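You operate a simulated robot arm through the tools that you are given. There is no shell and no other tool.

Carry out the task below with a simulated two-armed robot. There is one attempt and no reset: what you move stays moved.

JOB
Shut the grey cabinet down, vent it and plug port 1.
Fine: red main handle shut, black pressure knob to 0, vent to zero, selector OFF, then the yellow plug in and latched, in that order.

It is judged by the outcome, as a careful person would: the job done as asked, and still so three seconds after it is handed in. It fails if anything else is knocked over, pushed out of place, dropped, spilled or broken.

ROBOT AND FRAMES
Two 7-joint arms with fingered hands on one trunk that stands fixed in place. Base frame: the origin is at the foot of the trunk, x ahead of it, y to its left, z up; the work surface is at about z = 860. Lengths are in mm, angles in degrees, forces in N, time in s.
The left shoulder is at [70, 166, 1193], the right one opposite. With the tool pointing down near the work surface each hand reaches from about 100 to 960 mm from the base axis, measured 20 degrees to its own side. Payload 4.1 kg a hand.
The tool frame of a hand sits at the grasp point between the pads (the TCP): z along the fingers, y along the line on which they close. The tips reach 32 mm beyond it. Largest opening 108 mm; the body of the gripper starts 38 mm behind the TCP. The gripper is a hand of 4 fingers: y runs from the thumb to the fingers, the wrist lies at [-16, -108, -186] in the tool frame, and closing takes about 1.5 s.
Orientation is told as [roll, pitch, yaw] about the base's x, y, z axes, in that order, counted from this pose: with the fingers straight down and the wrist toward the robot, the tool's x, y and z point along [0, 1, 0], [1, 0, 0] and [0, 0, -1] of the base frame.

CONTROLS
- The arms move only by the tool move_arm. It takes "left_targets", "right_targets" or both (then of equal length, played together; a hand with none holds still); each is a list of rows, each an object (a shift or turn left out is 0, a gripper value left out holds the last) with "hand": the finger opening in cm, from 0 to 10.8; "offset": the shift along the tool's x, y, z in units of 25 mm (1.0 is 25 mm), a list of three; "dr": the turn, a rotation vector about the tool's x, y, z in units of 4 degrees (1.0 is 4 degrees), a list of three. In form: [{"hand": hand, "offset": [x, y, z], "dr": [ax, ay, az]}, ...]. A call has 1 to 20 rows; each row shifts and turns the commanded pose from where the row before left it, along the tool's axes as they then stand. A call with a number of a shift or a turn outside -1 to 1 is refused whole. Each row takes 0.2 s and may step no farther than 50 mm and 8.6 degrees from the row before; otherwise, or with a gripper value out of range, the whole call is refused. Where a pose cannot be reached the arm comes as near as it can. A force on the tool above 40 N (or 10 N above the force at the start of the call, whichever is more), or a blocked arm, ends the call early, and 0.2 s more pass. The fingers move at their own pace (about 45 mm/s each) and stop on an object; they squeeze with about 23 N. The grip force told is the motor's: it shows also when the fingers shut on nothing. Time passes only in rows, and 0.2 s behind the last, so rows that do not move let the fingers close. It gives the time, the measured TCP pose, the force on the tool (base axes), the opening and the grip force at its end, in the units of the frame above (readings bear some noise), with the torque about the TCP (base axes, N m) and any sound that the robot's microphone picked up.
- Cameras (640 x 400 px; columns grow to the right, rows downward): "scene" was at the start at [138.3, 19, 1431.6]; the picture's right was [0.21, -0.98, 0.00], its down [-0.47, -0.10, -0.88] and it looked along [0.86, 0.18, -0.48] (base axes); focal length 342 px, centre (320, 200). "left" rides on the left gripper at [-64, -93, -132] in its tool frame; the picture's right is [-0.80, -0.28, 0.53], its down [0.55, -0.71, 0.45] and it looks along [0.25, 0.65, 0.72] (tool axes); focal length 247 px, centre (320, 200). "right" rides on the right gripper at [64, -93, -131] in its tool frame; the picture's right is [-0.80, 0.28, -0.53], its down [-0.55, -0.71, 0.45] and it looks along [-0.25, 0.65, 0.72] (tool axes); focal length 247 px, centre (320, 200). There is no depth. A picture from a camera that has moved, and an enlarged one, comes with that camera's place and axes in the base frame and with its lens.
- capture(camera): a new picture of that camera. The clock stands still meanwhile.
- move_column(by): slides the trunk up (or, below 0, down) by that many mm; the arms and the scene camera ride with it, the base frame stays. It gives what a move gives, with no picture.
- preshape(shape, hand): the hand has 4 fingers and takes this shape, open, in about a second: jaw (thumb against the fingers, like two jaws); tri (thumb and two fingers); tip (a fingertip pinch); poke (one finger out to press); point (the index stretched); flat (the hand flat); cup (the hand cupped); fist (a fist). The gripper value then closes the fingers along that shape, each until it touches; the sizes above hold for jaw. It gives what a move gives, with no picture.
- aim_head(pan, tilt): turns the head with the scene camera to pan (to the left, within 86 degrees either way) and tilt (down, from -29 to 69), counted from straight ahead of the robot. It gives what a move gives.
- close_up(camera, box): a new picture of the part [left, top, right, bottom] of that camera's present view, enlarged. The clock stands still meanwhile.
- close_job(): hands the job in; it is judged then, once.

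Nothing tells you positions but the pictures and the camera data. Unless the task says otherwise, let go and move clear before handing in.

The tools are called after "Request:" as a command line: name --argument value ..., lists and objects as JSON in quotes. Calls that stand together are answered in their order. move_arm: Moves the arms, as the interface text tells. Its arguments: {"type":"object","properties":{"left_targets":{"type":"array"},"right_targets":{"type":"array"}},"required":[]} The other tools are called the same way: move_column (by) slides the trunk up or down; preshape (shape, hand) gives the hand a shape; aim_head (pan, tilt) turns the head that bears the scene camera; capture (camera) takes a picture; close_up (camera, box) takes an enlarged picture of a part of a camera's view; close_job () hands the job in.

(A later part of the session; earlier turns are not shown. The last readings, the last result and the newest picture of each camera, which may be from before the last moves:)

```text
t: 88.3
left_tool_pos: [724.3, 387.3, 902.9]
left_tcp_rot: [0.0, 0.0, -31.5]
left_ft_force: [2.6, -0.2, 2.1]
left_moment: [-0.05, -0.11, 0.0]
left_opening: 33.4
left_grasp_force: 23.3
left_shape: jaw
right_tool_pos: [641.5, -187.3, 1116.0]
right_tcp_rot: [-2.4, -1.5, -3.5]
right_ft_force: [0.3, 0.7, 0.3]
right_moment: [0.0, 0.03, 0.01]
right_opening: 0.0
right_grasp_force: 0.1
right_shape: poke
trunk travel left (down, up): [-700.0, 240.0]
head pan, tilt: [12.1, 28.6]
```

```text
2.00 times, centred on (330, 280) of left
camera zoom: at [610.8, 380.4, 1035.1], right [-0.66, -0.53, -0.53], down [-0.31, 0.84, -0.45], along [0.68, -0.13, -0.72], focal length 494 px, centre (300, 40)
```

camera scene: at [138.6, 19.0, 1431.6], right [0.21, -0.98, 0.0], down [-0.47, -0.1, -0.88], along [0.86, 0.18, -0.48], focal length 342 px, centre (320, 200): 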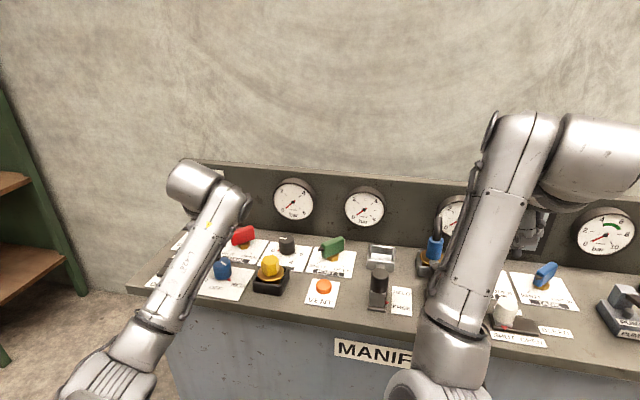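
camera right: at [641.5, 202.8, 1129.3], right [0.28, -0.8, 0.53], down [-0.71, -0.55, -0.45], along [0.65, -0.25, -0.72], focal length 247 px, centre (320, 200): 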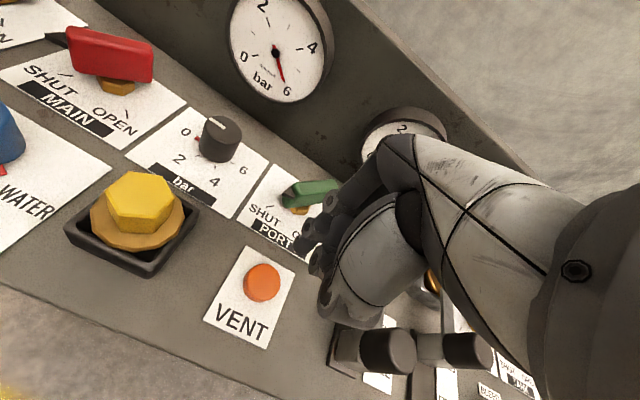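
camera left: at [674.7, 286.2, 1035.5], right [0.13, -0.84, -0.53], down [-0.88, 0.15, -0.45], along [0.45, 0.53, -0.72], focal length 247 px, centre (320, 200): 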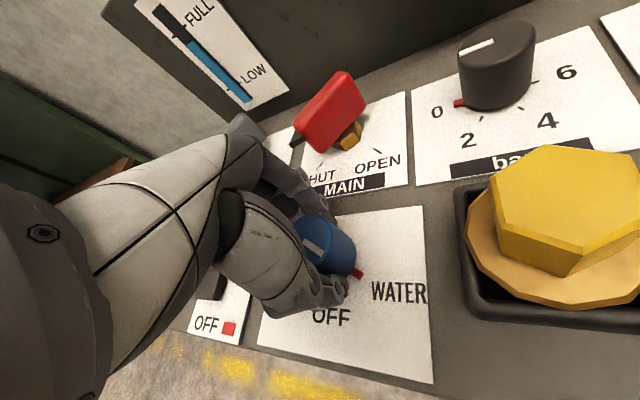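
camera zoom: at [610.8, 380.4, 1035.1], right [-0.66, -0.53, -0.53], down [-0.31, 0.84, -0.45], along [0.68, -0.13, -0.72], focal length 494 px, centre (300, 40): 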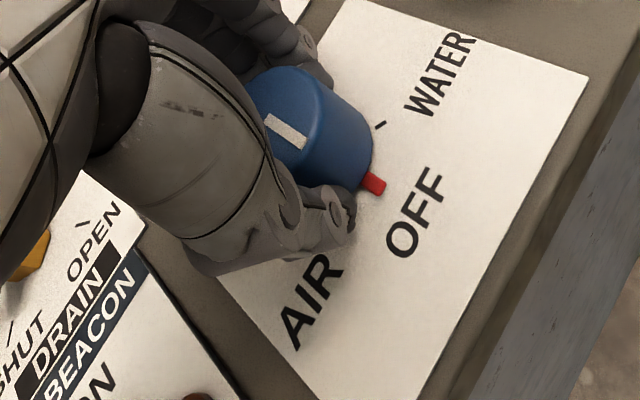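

The white line now points straight at OFF and the red mark covers the OFF tick. I'll release gently and lift.

Request:
move_arm --left_targets '[{"hand": 3.6}, {"hand": 3.9}, {"hand": 4.2}, {"hand": 4.6}, {"hand": 5.0}, {"hand": 5.5}, {"hand": 6.5}, {}]'

Request:
close_up --camera "scene" --box '[195, 245, 267, 305]'

```text
t: 90.1
left_tool_pos: [724.7, 387.8, 902.1]
left_tcp_rot: [0.0, 0.0, -31.5]
left_ft_force: [0.1, 0.1, -0.2]
left_moment: [-0.02, -0.01, 0.0]
left_opening: 64.7
left_grasp_force: 0.1
left_shape: jaw
right_tool_pos: [641.7, -186.5, 1115.4]
right_tcp_rot: [-2.5, -1.5, -3.6]
right_ft_force: [-0.3, 0.7, 1.1]
right_moment: [0.01, -0.01, -0.02]
right_opening: 0.0
right_grasp_force: 0.2
right_shape: poke
trunk travel left (down, up): [-700.0, 240.0]
head pan, tilt: [12.1, 28.6]
```

```text
6.67 times, centred on (231, 275) of scene
camera zoom: at [138.4, 19.0, 1431.6], right [0.21, -0.98, 0.0], down [-0.47, -0.1, -0.88], along [0.86, 0.18, -0.48], focal length 2281 px, centre (913, -300)
```

zoom: 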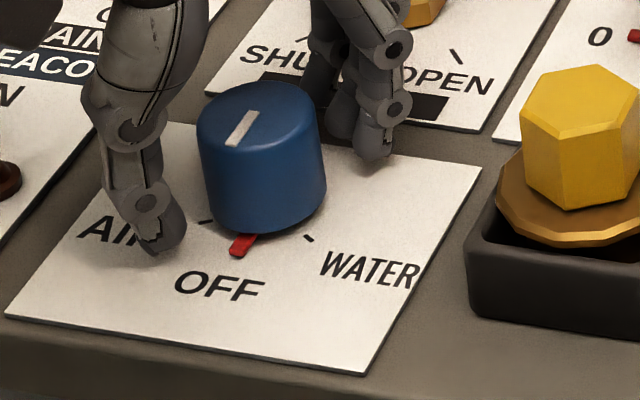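

The selector stays on OFF. Next the yellow plug: its hex is centred near (721,261), top z≈936, flats facing ±30°, so yaw −30 suits it. I'll lift and move above it.

Request:
move_arm --left_targets '[{"offset": [0, 0, -0.6]}, {"offset": [0, 0, -0.8]}, {"offset": [0, 0, -0.8]}, {"offset": [0, 0, -0.9]}, {"offset": [0, 0, -0.9]}, {"offset": [0, 0, -0.9], "dr": [0, 0, -0.37]}, {"offset": [-0.89, 0.48, 0]}, {"offset": [-0.89, 0.48, 0]}, {"offset": [-0.89, 0.48, 0]}, {"offset": [-0.89, 0.48, 0]}, {"offset": [-0.89, 0.48, 0]}]'

Request:
capture --camera "left"

Request:
capture --camera "scene"

```text
t: 92.5
left_tool_pos: [721.5, 260.3, 1025.3]
left_tcp_rot: [0.1, 0.0, -29.9]
left_ft_force: [0.5, 0.2, 0.9]
left_moment: [-0.01, 0.0, -0.05]
left_opening: 64.5
left_grasp_force: 0.2
left_shape: jaw
right_tool_pos: [640.7, -187.7, 1115.1]
right_tcp_rot: [-2.5, -1.5, -3.5]
right_ft_force: [-0.5, -0.9, -0.7]
right_moment: [0.01, 0.01, -0.01]
right_opening: 0.2
right_grasp_force: 0.1
right_shape: poke
trunk travel left (down, up): [-700.0, 240.0]
head pan, tilt: [12.1, 28.6]
```

```text
taken
camera left: at [607.7, 250.6, 1157.1], right [-0.64, -0.55, -0.53], down [-0.34, 0.83, -0.45], along [0.69, -0.11, -0.72], focal length 247 px, centre (320, 200)
```

left: 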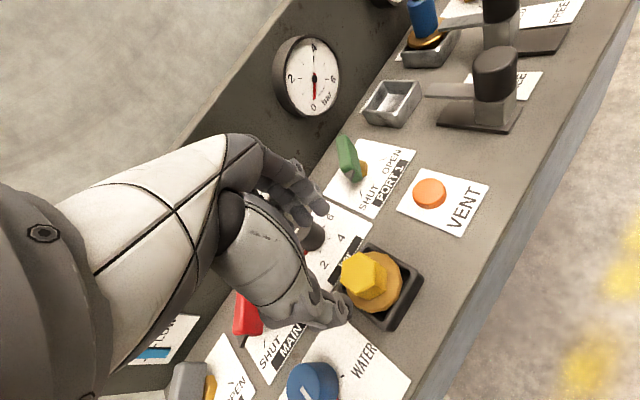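

```text
taken
camera scene: at [138.5, 18.2, 1431.6], right [0.21, -0.98, 0.0], down [-0.47, -0.1, -0.88], along [0.86, 0.18, -0.48], focal length 342 px, centre (320, 200)
```

scene: 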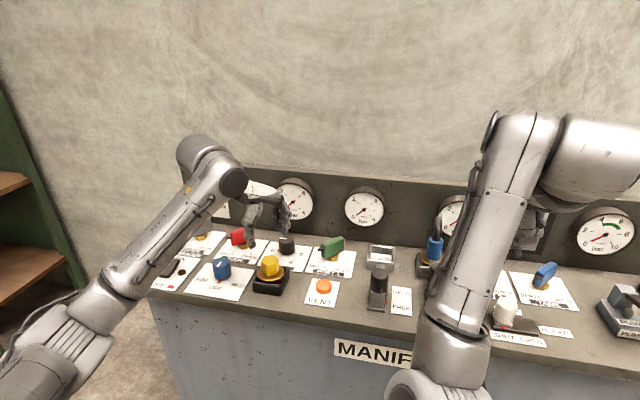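

The hand is above the plug at yaw −30. I'll zoom on the plug, the port 1 socket and its latch.

Request:
close_up --camera "left" --box '[320, 230, 432, 340]'

Request:
close_up --camera "left" --box '[350, 20, 550, 150]'

Request:
close_up --camera "scene" --box '[245, 240, 305, 300]'

Request:
close_up --camera "scene" --box '[355, 235, 425, 320]'

```text
3.64 times, centred on (376, 285) of left
camera zoom: at [607.7, 250.6, 1157.1], right [-0.64, -0.55, -0.53], down [-0.34, 0.83, -0.45], along [0.69, -0.11, -0.72], focal length 898 px, centre (116, -109)
```

zoom: 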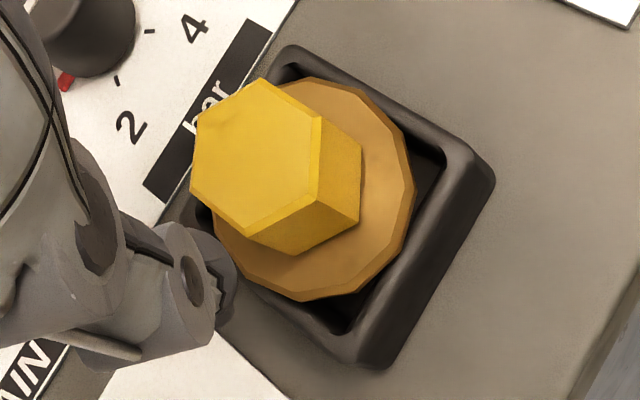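

```text
3.08 times, centred on (450, 85) of left
camera zoom: at [607.7, 250.6, 1157.1], right [-0.64, -0.55, -0.53], down [-0.34, 0.83, -0.45], along [0.69, -0.11, -0.72], focal length 760 px, centre (-80, 554)
```

zoom: 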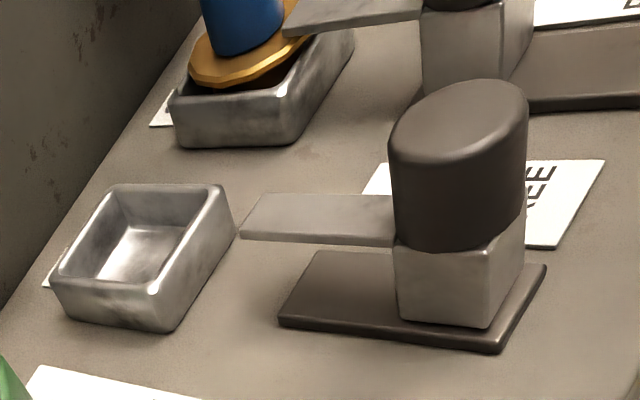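

```text
6.67 times, centred on (275, 270) of scene
camera zoom: at [138.5, 18.2, 1431.6], right [0.21, -0.98, 0.0], down [-0.47, -0.1, -0.88], along [0.86, 0.18, -0.48], focal length 2281 px, centre (620, -267)
```

zoom: 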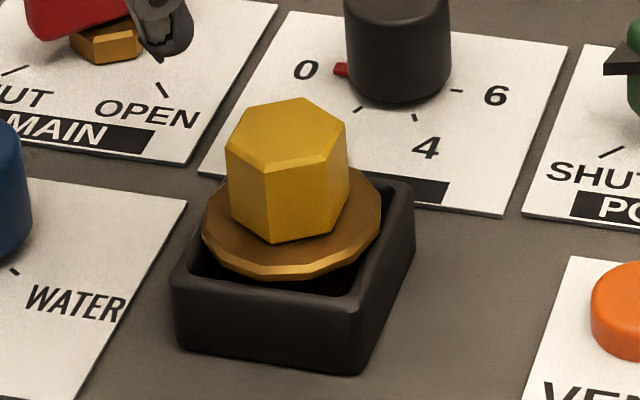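

```text
4.71 times, centred on (390, 278) of scene
camera zoom: at [138.5, 18.2, 1431.6], right [0.21, -0.98, 0.0], down [-0.47, -0.1, -0.88], along [0.86, 0.18, -0.48], focal length 1610 px, centre (-9, -165)
```

zoom: 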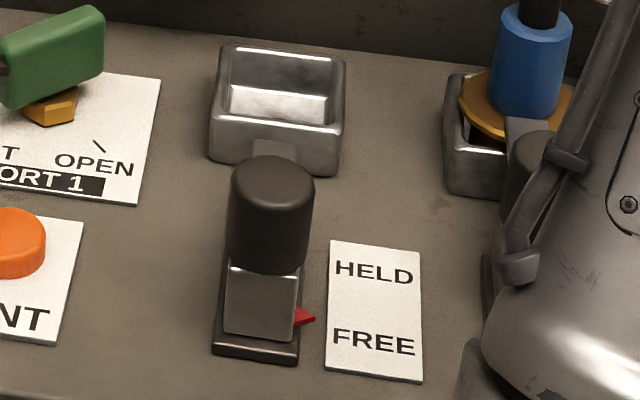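

The plug's hex axis is at (723.5,262.7), hex from z≈903 (flange top) to 936; the socket box centre is ≈(860.5,11.5). I'll re-centre slightly and lower so the fingertips stop just above the flange.

Request:
move_arm --left_targets '[{"offset": [0.127, 0.02, 0.7]}, {"offset": [0, 0, 0.8]}, {"offset": [0, 0, 0.8]}, {"offset": [0, 0, 0.8]}, {"offset": [0, 0, 0.3]}]'

Request:
close_up --camera "scene" --box '[235, 215, 315, 300]'

Request:
close_up --camera "left" --box '[240, 170, 440, 370]'

```text
t: 93.7
left_tool_pos: [723.2, 263.5, 939.8]
left_tcp_rot: [0.0, 0.0, -30.2]
left_ft_force: [-0.6, -0.2, 0.3]
left_moment: [0.0, 0.02, -0.02]
left_opening: 64.5
left_grasp_force: 0.0
left_shape: jaw
right_tool_pos: [639.6, -186.5, 1115.0]
right_tcp_rot: [-2.5, -1.5, -3.5]
right_ft_force: [0.1, -0.3, 0.6]
right_moment: [0.03, -0.01, 0.02]
right_opening: 0.1
right_grasp_force: 0.1
right_shape: poke
trunk travel left (down, up): [-700.0, 240.0]
head pan, tilt: [12.1, 28.6]
```

```text
4.71 times, centred on (275, 258) of scene
camera zoom: at [138.3, 18.9, 1431.6], right [0.21, -0.98, 0.0], down [-0.47, -0.1, -0.88], along [0.86, 0.18, -0.48], focal length 1610 px, centre (532, -71)
```

zoom: 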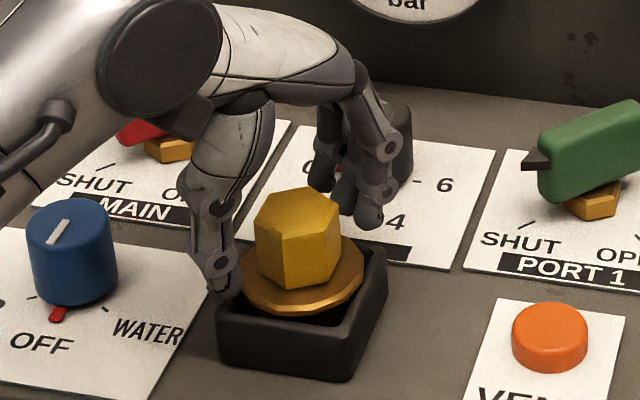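

```text
2.00 times, centred on (340, 270) of left
camera zoom: at [609.9, 253.7, 1071.8], right [-0.64, -0.55, -0.53], down [-0.34, 0.83, -0.45], along [0.69, -0.11, -0.72], focal length 494 px, centre (280, 60)
```

zoom: 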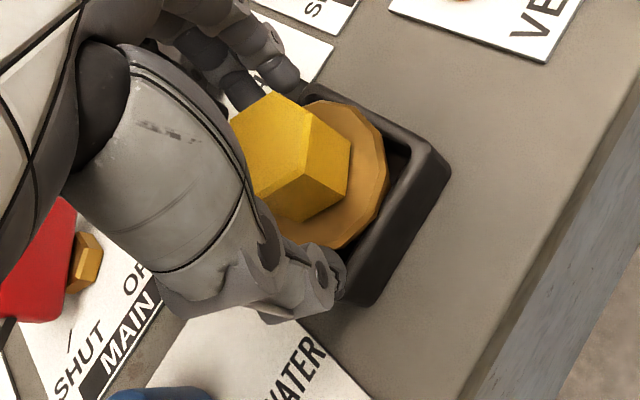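

The hex lies between thumb and fingers. I'll close on it.

Request:
move_arm --left_targets '[{"hand": 4.5}, {"hand": 1.5}, {}, {}, {}, {}]'

Request:
close_up --camera "scene" --box '[235, 215, 315, 300]'

Request:
close_up --camera "left" --box '[240, 170, 440, 370]'

```text
t: 95.1
left_tool_pos: [723.5, 262.7, 939.8]
left_tcp_rot: [0.0, 0.0, -30.1]
left_ft_force: [-0.6, 1.7, 0.7]
left_moment: [0.03, 0.03, 0.01]
left_opening: 35.1
left_grasp_force: 23.2
left_shape: jaw
right_tool_pos: [641.0, -187.0, 1116.4]
right_tcp_rot: [-2.6, -1.5, -3.5]
right_ft_force: [0.4, 0.6, 0.8]
right_moment: [0.01, -0.02, -0.02]
right_opening: 0.0
right_grasp_force: 0.0
right_shape: poke
trunk travel left (down, up): [-700.0, 240.0]
head pan, tilt: [12.1, 28.6]
```

```text
4.71 times, centred on (275, 258) of scene
camera zoom: at [138.5, 19.1, 1431.6], right [0.21, -0.98, 0.0], down [-0.47, -0.1, -0.88], along [0.86, 0.18, -0.48], focal length 1610 px, centre (532, -71)
```

zoom: 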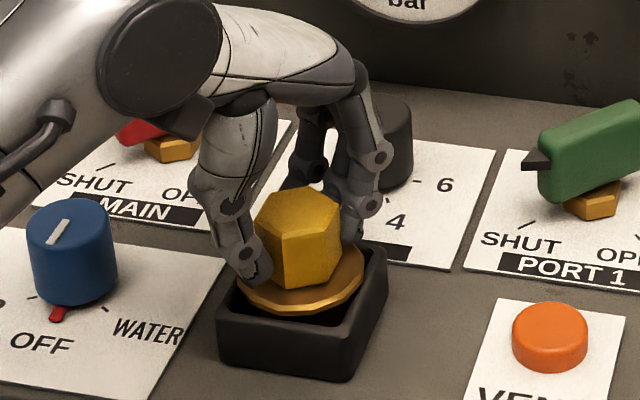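

```text
2.00 times, centred on (340, 270) of left
camera zoom: at [610.0, 253.9, 1071.8], right [-0.65, -0.55, -0.53], down [-0.34, 0.83, -0.45], along [0.69, -0.11, -0.72], focal length 494 px, centre (280, 60)
```

zoom: 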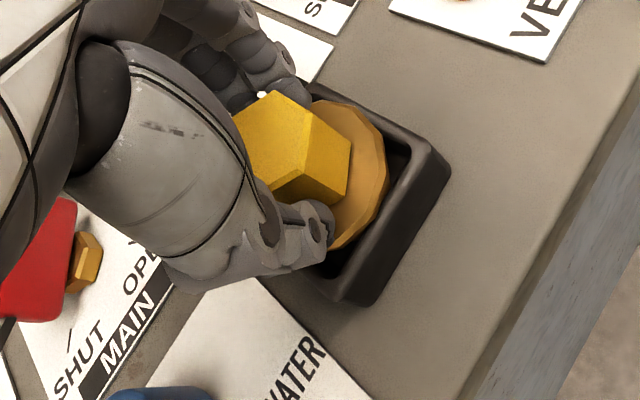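

The plug is gripped across its flats (35 mm, 23 N). I'll lift it slowly and look at its underside.

Request:
move_arm --left_targets '[{"offset": [0, 0, -0.2]}, {"offset": [0, 0, -0.4]}, {"offset": [0, 0, -0.6]}, {"offset": [0, 0, -0.6]}, {"offset": [0, 0, -0.6]}, {"offset": [0, 0, -0.8]}, {"offset": [0, 0, -0.8]}]'

Request:
close_up --camera "scene" --box '[225, 180, 325, 300]'

Request:
capture --camera "left"

Request:
capture --camera "right"

```text
t: 96.7
left_tool_pos: [723.2, 262.8, 1040.0]
left_tcp_rot: [0.0, -0.1, -30.0]
left_ft_force: [-0.1, 0.1, -4.0]
left_moment: [-0.01, -0.03, -0.01]
left_opening: 35.1
left_grasp_force: 22.6
left_shape: jaw
right_tool_pos: [641.5, -186.2, 1115.4]
right_tcp_rot: [-2.5, -1.5, -3.4]
right_ft_force: [0.2, 0.4, 0.0]
right_moment: [-0.02, 0.01, -0.01]
right_opening: 0.1
right_grasp_force: 0.1
right_shape: poke
trunk travel left (down, up): [-700.0, 240.0]
head pan, tilt: [12.1, 28.6]
```

```text
3.33 times, centred on (275, 240) of scene
camera zoom: at [138.6, 19.0, 1431.5], right [0.21, -0.98, 0.0], down [-0.47, -0.1, -0.88], along [0.86, 0.18, -0.48], focal length 1140 px, centre (470, 67)
```

zoom: 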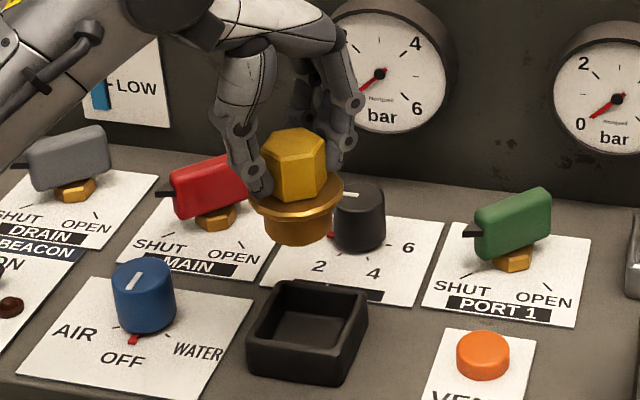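

```text
taken
camera left: at [609.7, 253.9, 1171.8], right [-0.64, -0.55, -0.53], down [-0.34, 0.83, -0.45], along [0.69, -0.11, -0.72], focal length 247 px, centre (320, 200)
```

left: 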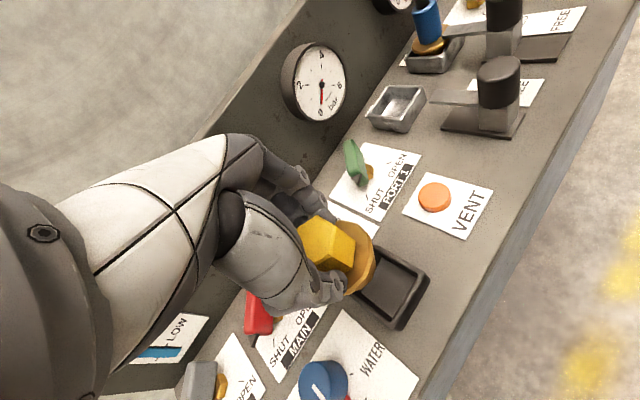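

```text
taken
camera right: at [548.9, -110.8, 1240.6], right [0.22, -0.79, 0.57], down [-0.73, -0.52, -0.44], along [0.65, -0.32, -0.69], focal length 247 px, centre (320, 200)
```

right: 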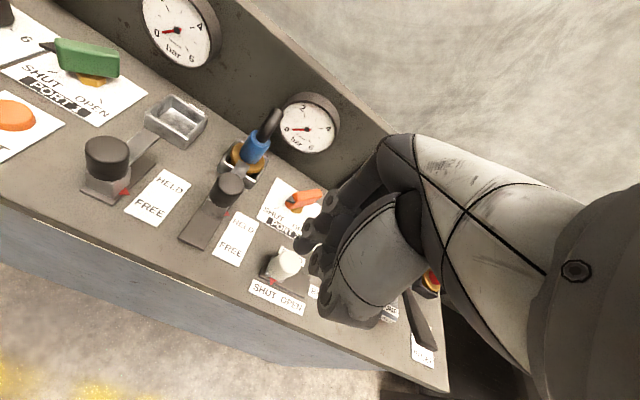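

The plug hangs straight; beneath its flange is a round body ≈44 mm across, so its turn doesn't matter. I'll carry it over toward the port 1 socket at this height.

Request:
move_arm --left_targets '[{"offset": [-0.3, 0.49, 0]}, {"offset": [-0.497, 0.815, 0]}, {"offset": [-0.497, 0.815, 0]}, {"offset": [-0.497, 0.815, 0]}, {"offset": [-0.497, 0.815, 0]}, {"offset": [-0.497, 0.815, 0]}, {"offset": [-0.497, 0.815, 0]}, {"offset": [-0.497, 0.815, 0]}, {"offset": [-0.497, 0.815, 0]}, {"offset": [-0.497, 0.815, 0]}, {"offset": [-0.497, 0.815, 0]}, {"offset": [-0.497, 0.815, 0]}, {"offset": [-0.2, 0.3, 0]}]'

Request:
capture --camera "left"

Request:
capture --camera "scene"

Request:
capture --camera "right"

```text
t: 99.5
left_tool_pos: [858.2, 11.6, 1038.7]
left_tcp_rot: [0.0, 0.1, -30.1]
left_ft_force: [-0.6, -0.3, -3.1]
left_moment: [0.0, 0.0, -0.03]
left_opening: 35.1
left_grasp_force: 22.8
left_shape: jaw
right_tool_pos: [640.7, -187.3, 1115.5]
right_tcp_rot: [-2.5, -1.6, -3.5]
right_ft_force: [-0.5, 0.5, -1.2]
right_moment: [-0.03, -0.01, -0.01]
right_opening: 0.0
right_grasp_force: 0.1
right_shape: poke
trunk travel left (down, up): [-700.0, 240.0]
head pan, tilt: [12.1, 28.6]
```

```text
taken
camera left: at [746.3, 2.4, 1171.3], right [-0.65, -0.55, -0.53], down [-0.34, 0.83, -0.45], along [0.69, -0.11, -0.72], focal length 247 px, centre (320, 200)
```

left: 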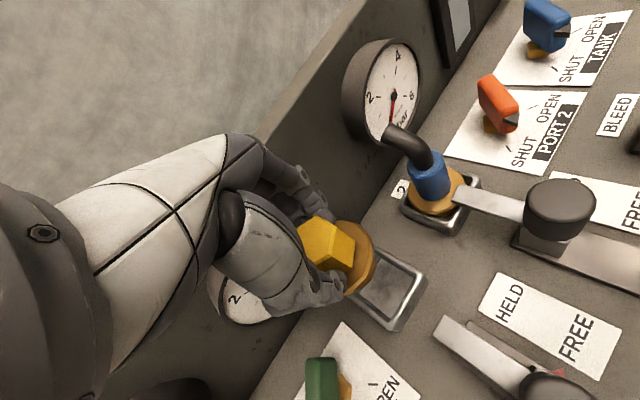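

```text
taken
camera scene: at [139.0, 18.9, 1431.5], right [0.21, -0.98, 0.0], down [-0.47, -0.1, -0.88], along [0.86, 0.18, -0.48], focal length 342 px, centre (320, 200)
```

scene: 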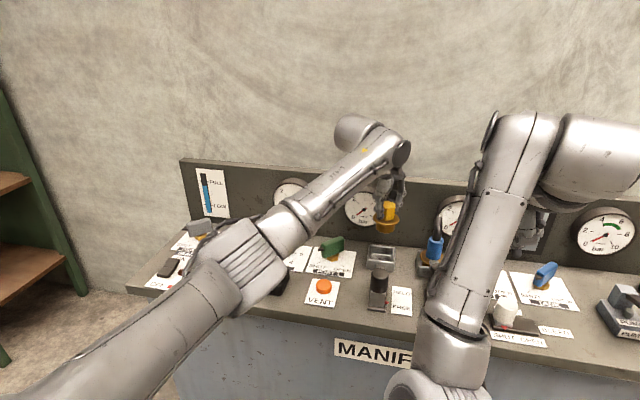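

```text
taken
camera right: at [549.2, -110.9, 1240.4], right [0.22, -0.79, 0.57], down [-0.73, -0.52, -0.44], along [0.65, -0.32, -0.69], focal length 247 px, centre (320, 200)
```

right: 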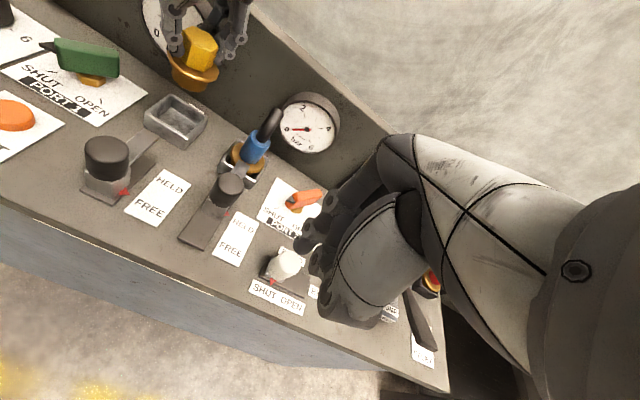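

The plug now hovers above the socket and the right camera also sees both. I'll zoom from all three cameras to line it up.

Request:
close_up --camera "left" --box '[290, 200, 440, 340]'

Request:
close_up --camera "right" --box '[125, 0, 265, 160]'

Request:
close_up --camera "scene" --box '[345, 170, 435, 280]'

```text
2.86 times, centred on (365, 270) of left
camera zoom: at [746.3, 2.4, 1171.3], right [-0.65, -0.55, -0.53], down [-0.34, 0.83, -0.45], along [0.69, -0.11, -0.72], focal length 706 px, centre (191, 0)
```

zoom: 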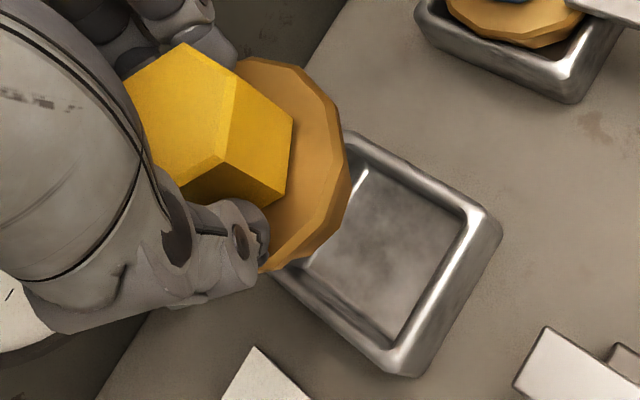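

```text
2.50 times, centred on (195, 80) of right
camera zoom: at [549.2, -110.9, 1240.4], right [0.22, -0.79, 0.57], down [-0.73, -0.52, -0.44], along [0.65, -0.32, -0.69], focal length 617 px, centre (632, 500)
```

zoom: 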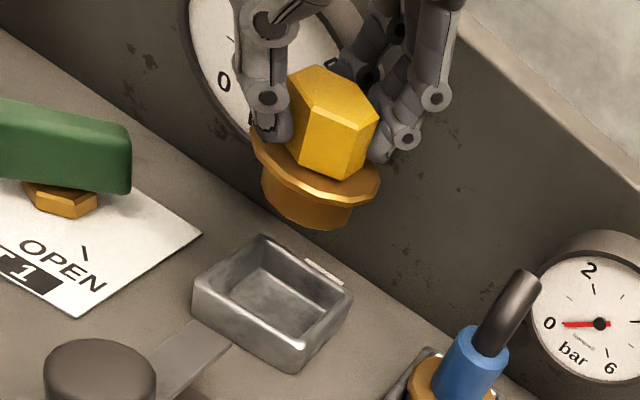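

```text
3.64 times, centred on (390, 225) of scene
camera zoom: at [139.0, 18.9, 1431.5], right [0.21, -0.98, 0.0], down [-0.47, -0.1, -0.88], along [0.86, 0.18, -0.48], focal length 1244 px, centre (66, 109)
```

zoom: 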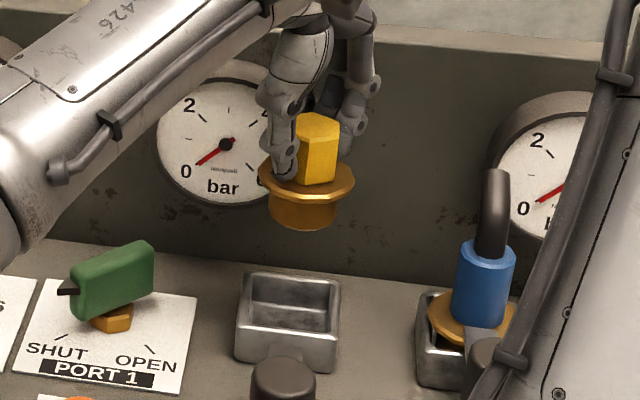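

The socket centre works out at about (859,11.7) with rim z≈893, and the plug is within 2 mm of it. I'll shift 1–2 mm and lower until the body is just above the rim.

Request:
move_arm --left_targets '[{"offset": [0.065, 0.03, 0.5]}, {"offset": [0, 0, 0.7]}, {"offset": [0, 0, 0.7]}, {"offset": [0, 0, 0.7]}, {}]'

Request:
close_up --camera "left" --box '[290, 200, 440, 340]'

Request:
close_up --camera "right" --box '[125, 20, 265, 180]'

Request:
close_up --camera "scene" --box '[350, 200, 430, 290]'

```text
t: 100.7
left_tool_pos: [859.5, 11.8, 974.7]
left_tcp_rot: [-0.1, 0.0, -30.1]
left_ft_force: [-6.6, -3.4, -1.5]
left_moment: [0.08, -0.24, -0.17]
left_opening: 34.9
left_grasp_force: 23.1
left_shape: jaw
right_tool_pos: [639.9, -186.7, 1115.6]
right_tcp_rot: [-2.5, -1.5, -3.5]
right_ft_force: [-0.1, -0.5, -1.2]
right_moment: [0.04, 0.02, -0.01]
right_opening: 0.1
right_grasp_force: 0.0
right_shape: poke
trunk travel left (down, up): [-700.0, 240.0]
head pan, tilt: [12.1, 28.6]
```

```text
2.86 times, centred on (365, 270) of left
camera zoom: at [746.7, 2.3, 1107.5], right [-0.65, -0.55, -0.53], down [-0.33, 0.83, -0.45], along [0.69, -0.11, -0.72], focal length 706 px, centre (191, 0)
```

zoom: 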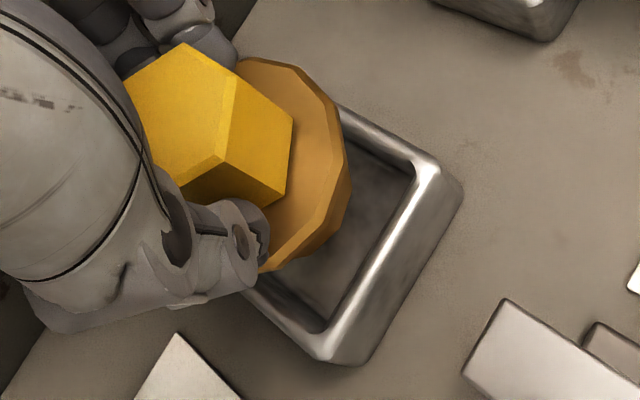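

```text
2.50 times, centred on (195, 100) of right
camera zoom: at [547.7, -111.4, 1241.0], right [0.22, -0.79, 0.57], down [-0.73, -0.52, -0.44], along [0.65, -0.32, -0.69], focal length 617 px, centre (632, 450)
```

zoom: 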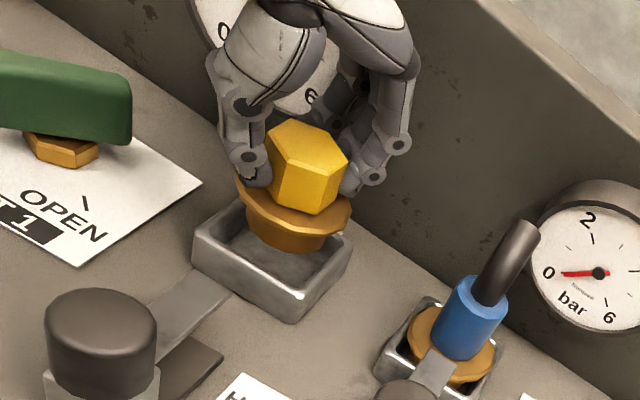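

```text
4.44 times, centred on (390, 245) of scene
camera zoom: at [137.4, 18.4, 1431.7], right [0.21, -0.98, 0.0], down [-0.47, -0.1, -0.88], along [0.86, 0.18, -0.48], focal length 1520 px, centre (9, 0)
```

zoom: 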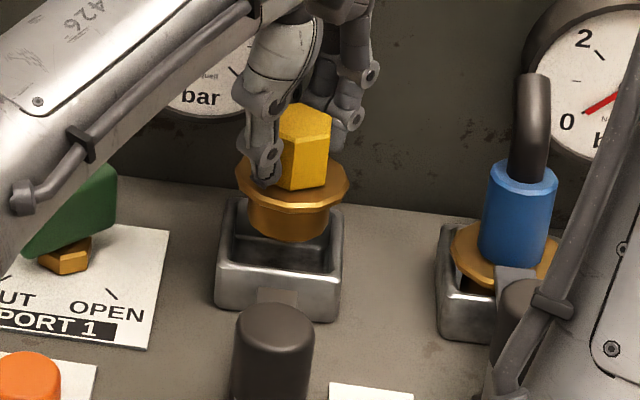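

A light 7 N touch: a knuckle meets the edge of the gauge behind. The plug body is round, so I'll turn the hand a further 12–16° clockwise to swing the fingers away from the gauge.

Request:
move_arm --left_targets '[{"dr": [0, 0, 1]}, {"dr": [0, 0, 1]}, {"dr": [0, 0, 1]}, {"dr": [0, 0, 1]}, {}]'

Request:
close_up --camera "right" --box '[125, 20, 265, 180]'

Request:
close_up --camera "scene" --box '[350, 200, 430, 290]'

Request:
capture --camera "left"

```text
t: 101.9
left_tool_pos: [860.3, 12.7, 975.1]
left_tcp_rot: [-0.2, 0.0, -46.1]
left_ft_force: [0.5, -0.1, -3.3]
left_moment: [0.0, 0.01, 0.01]
left_opening: 35.0
left_grasp_force: 23.3
left_shape: jaw
right_tool_pos: [641.6, -187.2, 1114.4]
right_tcp_rot: [-2.5, -1.5, -3.5]
right_ft_force: [0.1, 0.0, 0.6]
right_moment: [0.0, -0.03, -0.03]
right_opening: 0.1
right_grasp_force: 0.0
right_shape: poke
trunk travel left (down, up): [-700.0, 240.0]
head pan, tilt: [12.1, 28.6]
```

```text
2.50 times, centred on (195, 100) of right
camera zoom: at [549.6, -110.8, 1240.2], right [0.22, -0.79, 0.57], down [-0.73, -0.52, -0.44], along [0.65, -0.32, -0.69], focal length 617 px, centre (632, 450)
```

zoom: 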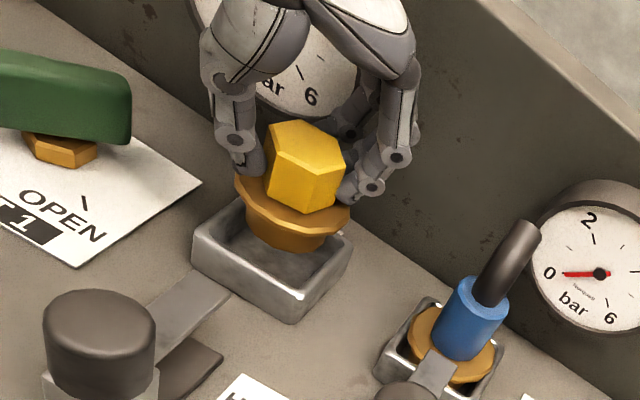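

```text
4.44 times, centred on (390, 245) of scene
camera zoom: at [139.4, 19.0, 1431.5], right [0.21, -0.98, 0.0], down [-0.47, -0.1, -0.88], along [0.86, 0.18, -0.48], focal length 1520 px, centre (9, 0)
```

zoom: 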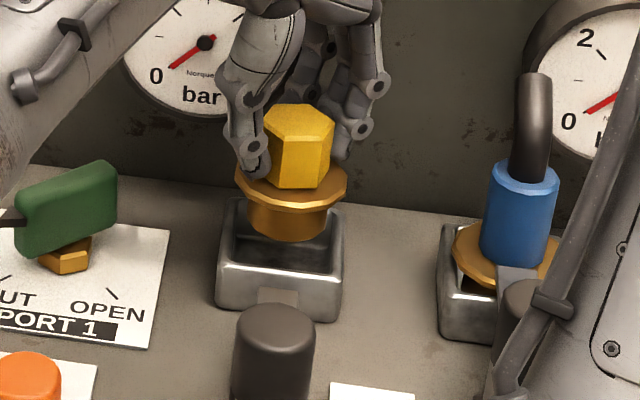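

```text
taken
camera left: at [750.2, 35.1, 1106.7], right [-0.77, -0.35, -0.53], down [-0.09, 0.89, -0.45], along [0.63, -0.3, -0.72], focal length 247 px, centre (320, 200)
```

left: 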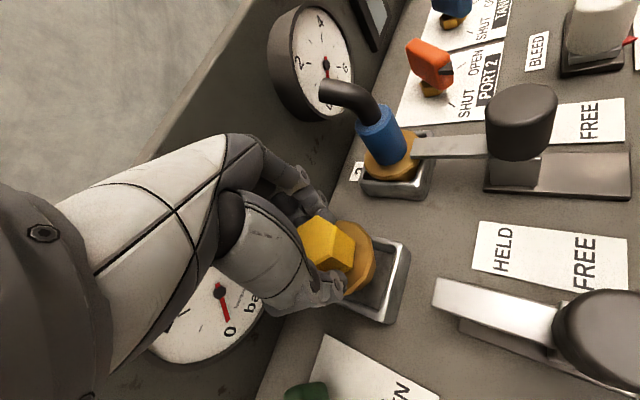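

The contact is gone. I'll zoom in once more on plug and socket in the left view to finish the alignment.

Request:
close_up --camera "left" --box '[320, 210, 430, 340]'

Request:
close_up --camera "right" --box '[160, 80, 220, 150]'

Request:
close_up --camera "scene" --box '[360, 225, 415, 280]'

```text
3.08 times, centred on (375, 275) of left
camera zoom: at [750.2, 35.1, 1106.7], right [-0.77, -0.35, -0.53], down [-0.09, 0.89, -0.45], along [0.63, -0.3, -0.72], focal length 760 px, centre (151, -31)
```

zoom: 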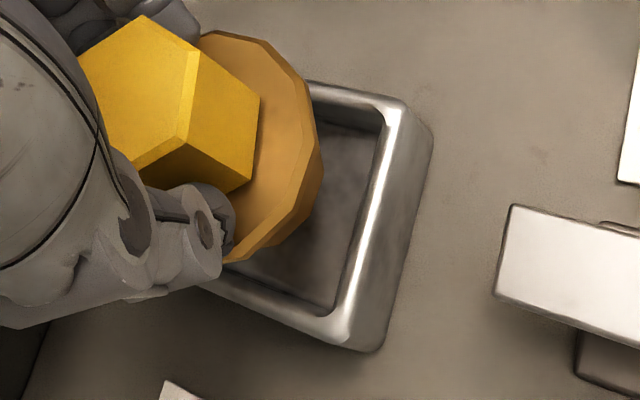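

```text
5.71 times, centred on (190, 115) of right
camera zoom: at [549.6, -110.8, 1240.2], right [0.22, -0.79, 0.57], down [-0.73, -0.52, -0.44], along [0.65, -0.32, -0.69], focal length 1411 px, centre (1063, 686)
```

zoom: 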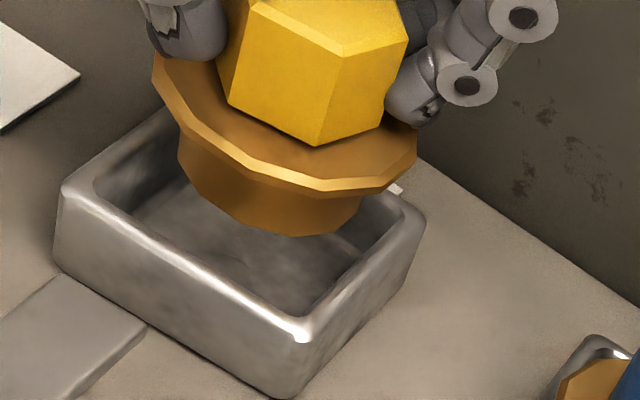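

```text
7.27 times, centred on (388, 252) of scene
camera zoom: at [139.4, 19.0, 1431.5], right [0.21, -0.98, 0.0], down [-0.47, -0.1, -0.88], along [0.86, 0.18, -0.48], focal length 2488 px, centre (-171, -182)
```

zoom: 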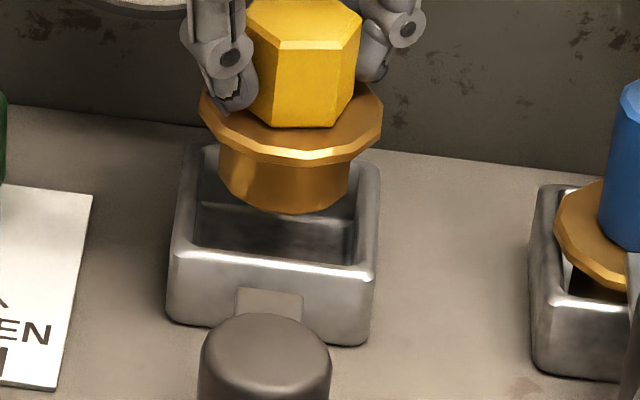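

From all three views plug and socket axes agree within about 1–2 mm (clearance ≈4 mm). I'll lower in 5 mm steps watching force.

Request:
move_arm --left_targets '[{"offset": [-0.03, -0.03, 0.2]}, {"offset": [0, 0, 0.2]}, {"offset": [0, 0, 0.2]}, {"offset": [0, 0, 0.2]}, {}]'

Request:
close_up --camera "right" --box '[160, 80, 220, 150]'

Request:
close_up --camera "scene" --box '[360, 225, 415, 280]'

```text
t: 103.1
left_tool_pos: [860.2, 14.6, 953.3]
left_tcp_rot: [-0.1, -0.1, -46.1]
left_ft_force: [-0.1, 0.6, -3.7]
left_moment: [0.01, -0.04, 0.01]
left_opening: 34.9
left_grasp_force: 22.7
left_shape: jaw
right_tool_pos: [641.0, -187.6, 1114.8]
right_tcp_rot: [-2.4, -1.5, -3.5]
right_ft_force: [0.5, 0.2, 0.3]
right_moment: [0.0, -0.01, 0.01]
right_opening: 0.0
right_grasp_force: 0.0
right_shape: poke
trunk travel left (down, up): [-700.0, 240.0]
head pan, tilt: [12.1, 28.6]
```

```text
5.71 times, centred on (190, 115) of right
camera zoom: at [549.2, -110.9, 1240.4], right [0.22, -0.79, 0.57], down [-0.73, -0.52, -0.44], along [0.65, -0.32, -0.69], focal length 1411 px, centre (1063, 686)
```

zoom: 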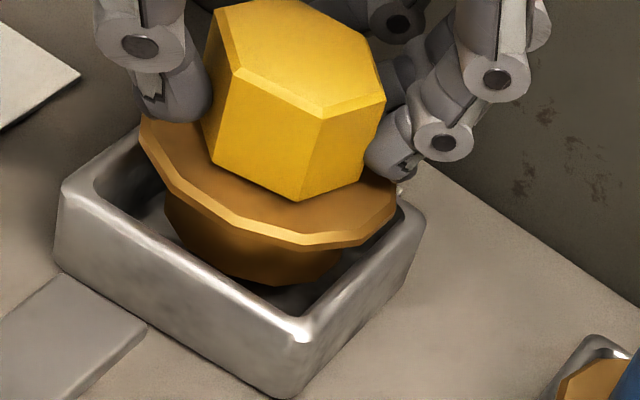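

```text
7.27 times, centred on (388, 252) of scene
camera zoom: at [139.0, 18.9, 1431.5], right [0.21, -0.98, 0.0], down [-0.47, -0.1, -0.88], along [0.86, 0.18, -0.48], focal length 2488 px, centre (-171, -182)
```

zoom: 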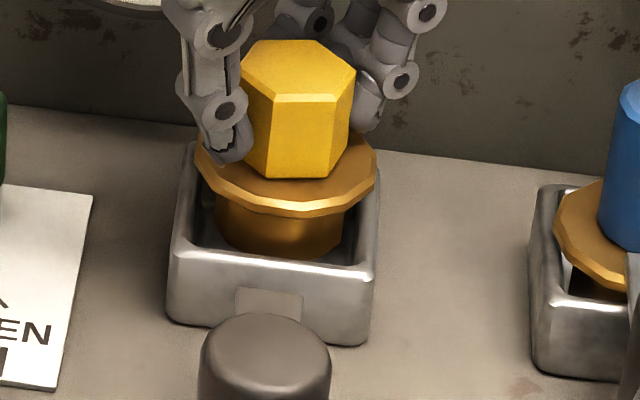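

The body is inside the socket without any contact force. I'll lower the last part in 2.5 mm steps.

Request:
move_arm --left_targets '[{"offset": [0, 0, 0.1]}, {"offset": [0, 0, 0.1]}, {"offset": [0, 0, 0.1]}, {"offset": [0, 0, 0.1]}, {}]'

Request:
close_up --camera "right" --box '[160, 80, 220, 150]'

Request:
close_up --camera "scene" --box '[360, 225, 415, 280]'

```text
t: 104.3
left_tool_pos: [859.9, 12.3, 944.4]
left_tcp_rot: [0.0, -0.1, -46.1]
left_ft_force: [0.2, -0.4, -3.2]
left_moment: [-0.01, 0.01, 0.04]
left_opening: 34.9
left_grasp_force: 23.3
left_shape: jaw
right_tool_pos: [641.8, -186.9, 1115.2]
right_tcp_rot: [-2.4, -1.5, -3.5]
right_ft_force: [-1.0, 0.4, 0.1]
right_moment: [0.02, -0.03, 0.04]
right_opening: 0.2
right_grasp_force: 0.1
right_shape: poke
trunk travel left (down, up): [-700.0, 240.0]
head pan, tilt: [12.1, 28.6]
```

```text
5.71 times, centred on (190, 115) of right
camera zoom: at [549.3, -110.9, 1240.4], right [0.22, -0.79, 0.57], down [-0.73, -0.52, -0.44], along [0.65, -0.32, -0.69], focal length 1411 px, centre (1063, 686)
```

zoom: 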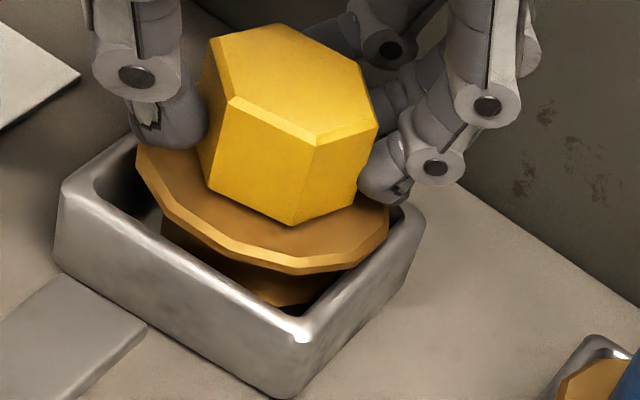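

```text
7.27 times, centred on (388, 252) of scene
camera zoom: at [139.1, 18.9, 1431.5], right [0.21, -0.98, 0.0], down [-0.47, -0.1, -0.88], along [0.86, 0.18, -0.48], focal length 2488 px, centre (-171, -182)
```

zoom: 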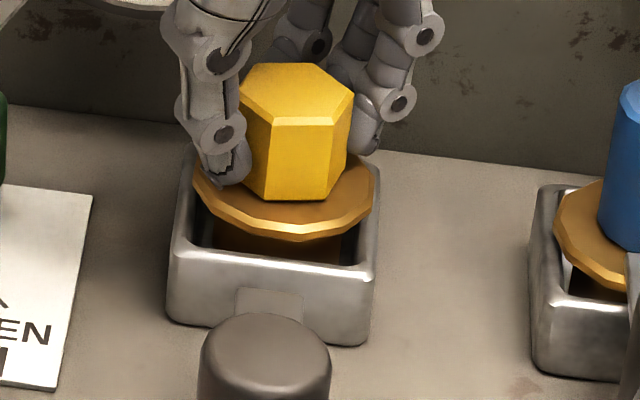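

The flange is nearly down. I'll centre by 2 mm and lower further until it rests on the socket.

Request:
move_arm --left_targets '[{"offset": [0.08, 0, 0]}, {"offset": [0, 0, 0.1]}, {"offset": [0, 0, 0.1]}, {}]'

Request:
close_up --camera "right" --box '[160, 80, 220, 150]'

```text
t: 105.3
left_tool_pos: [861.7, 14.1, 940.5]
left_tcp_rot: [-0.1, 0.1, -46.1]
left_ft_force: [0.9, 0.2, -1.8]
left_moment: [0.02, 0.0, 0.03]
left_opening: 34.8
left_grasp_force: 23.0
left_shape: jaw
right_tool_pos: [639.0, -187.1, 1114.1]
right_tcp_rot: [-2.5, -1.4, -3.5]
right_ft_force: [-0.7, 0.4, 0.6]
right_moment: [0.0, -0.01, 0.01]
right_opening: 0.1
right_grasp_force: 0.1
right_shape: poke
trunk travel left (down, up): [-700.0, 240.0]
head pan, tilt: [12.1, 28.6]
```

```text
5.71 times, centred on (190, 115) of right
camera zoom: at [549.1, -110.9, 1240.5], right [0.22, -0.79, 0.57], down [-0.73, -0.52, -0.44], along [0.65, -0.32, -0.69], focal length 1411 px, centre (1063, 686)
```

zoom: 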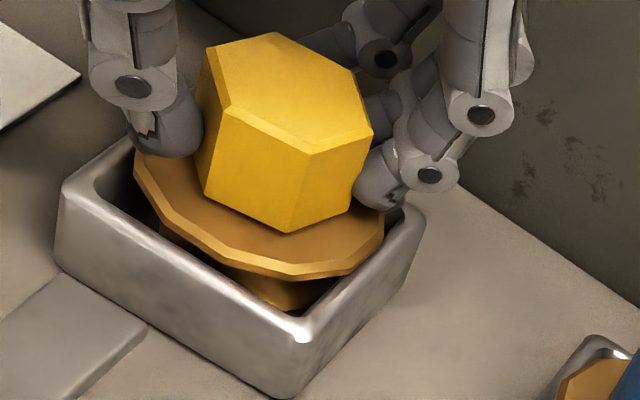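

Request:
move_arm --left_targets '[{"offset": [0, 0, 0.1]}, {}]'

Request:
move_arm --left_targets '[{"offset": [0, 0, 0.1]}, {}]'

Request:
close_up --camera "right" --box '[160, 80, 220, 150]'

Request:
close_up --camera "scene" --box '[360, 225, 460, 290]'

```text
t: 105.9
left_tool_pos: [861.3, 13.2, 939.4]
left_tcp_rot: [0.0, -0.1, -46.0]
left_ft_force: [0.2, 0.5, 5.3]
left_moment: [-0.02, -0.04, 0.06]
left_opening: 35.1
left_grasp_force: 23.2
left_shape: jaw
right_tool_pos: [641.1, -188.2, 1116.2]
right_tcp_rot: [-2.5, -1.5, -3.5]
right_ft_force: [-0.3, -0.8, -0.1]
right_moment: [0.0, 0.01, 0.01]
right_opening: 0.2
right_grasp_force: 0.1
right_shape: poke
trunk travel left (down, up): [-700.0, 240.0]
head pan, tilt: [12.1, 28.6]
```

```text
t: 106.5
left_tool_pos: [858.8, 13.6, 936.9]
left_tcp_rot: [0.1, -0.2, -46.2]
left_ft_force: [5.3, 2.0, 16.9]
left_moment: [-0.08, -0.15, 0.01]
left_opening: 36.1
left_grasp_force: 22.6
left_shape: jaw
right_tool_pos: [638.7, -187.6, 1117.4]
right_tcp_rot: [-2.6, -1.5, -3.5]
right_ft_force: [-0.3, -0.9, -0.4]
right_moment: [-0.02, 0.01, 0.01]
right_opening: 0.0
right_grasp_force: 0.0
right_shape: poke
trunk travel left (down, up): [-700.0, 240.0]
head pan, tilt: [12.1, 28.6]
```

```text
5.71 times, centred on (190, 115) of right
camera zoom: at [546.6, -110.6, 1241.9], right [0.22, -0.79, 0.57], down [-0.73, -0.52, -0.44], along [0.65, -0.32, -0.69], focal length 1411 px, centre (1063, 686)
```

zoom: 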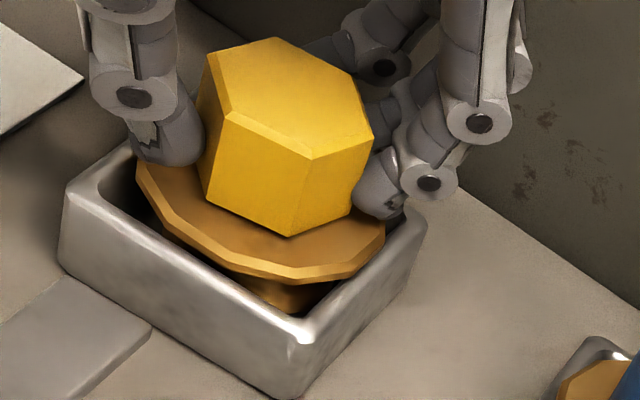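

```text
6.15 times, centred on (410, 258) of scene
camera zoom: at [136.0, 19.2, 1432.0], right [0.21, -0.98, 0.0], down [-0.47, -0.1, -0.88], along [0.86, 0.18, -0.48], focal length 2105 px, centre (-234, -154)
```

zoom: 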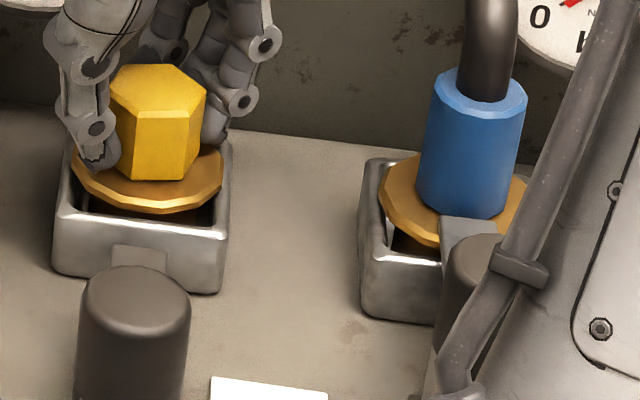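

The plug rests on the socket floor (17 N up-force, same height as in its tray and like the blue plug). I'll ease the push and open the fingers gently.

Request:
move_arm --left_targets '[{"offset": [0, 0, -0.1]}, {"offset": [0, 0, -0.03]}, {"hand": 3.7}, {"hand": 4.0}, {"hand": 4.5}, {"hand": 5.0}, {"hand": 5.5}, {"hand": 6.0}, {}]'

Request:
close_up --camera "right" --box '[160, 70, 230, 150]'

Request:
close_up --camera "scene" --box '[360, 225, 460, 290]'

```text
t: 108.5
left_tool_pos: [860.2, 14.0, 937.9]
left_tcp_rot: [-0.1, 0.0, -46.1]
left_ft_force: [-0.4, 0.6, 0.1]
left_moment: [-0.01, 0.01, 0.0]
left_opening: 59.6
left_grasp_force: 0.1
left_shape: jaw
right_tool_pos: [641.5, -187.1, 1116.5]
right_tcp_rot: [-2.4, -1.6, -3.4]
right_ft_force: [-0.6, 0.2, 0.1]
right_moment: [0.0, -0.02, 0.01]
right_opening: 0.2
right_grasp_force: 0.1
right_shape: poke
trunk travel left (down, up): [-700.0, 240.0]
head pan, tilt: [12.1, 28.6]
```

```text
5.00 times, centred on (195, 110) of right
camera zoom: at [548.8, -110.9, 1240.6], right [0.22, -0.79, 0.57], down [-0.73, -0.52, -0.44], along [0.65, -0.32, -0.69], focal length 1235 px, centre (945, 650)
```

zoom: 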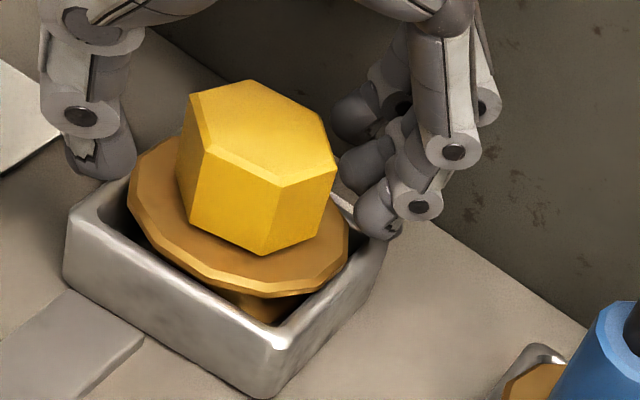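

```text
6.15 times, centred on (410, 258) of scene
camera zoom: at [138.5, 18.9, 1431.6], right [0.21, -0.98, 0.0], down [-0.47, -0.1, -0.88], along [0.86, 0.18, -0.48], focal length 2105 px, centre (-234, -154)
```

zoom: 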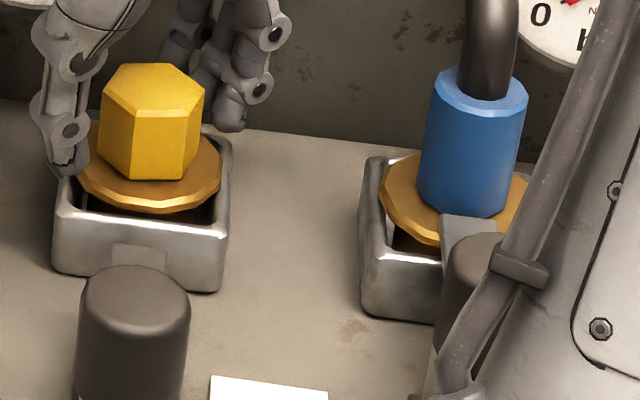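

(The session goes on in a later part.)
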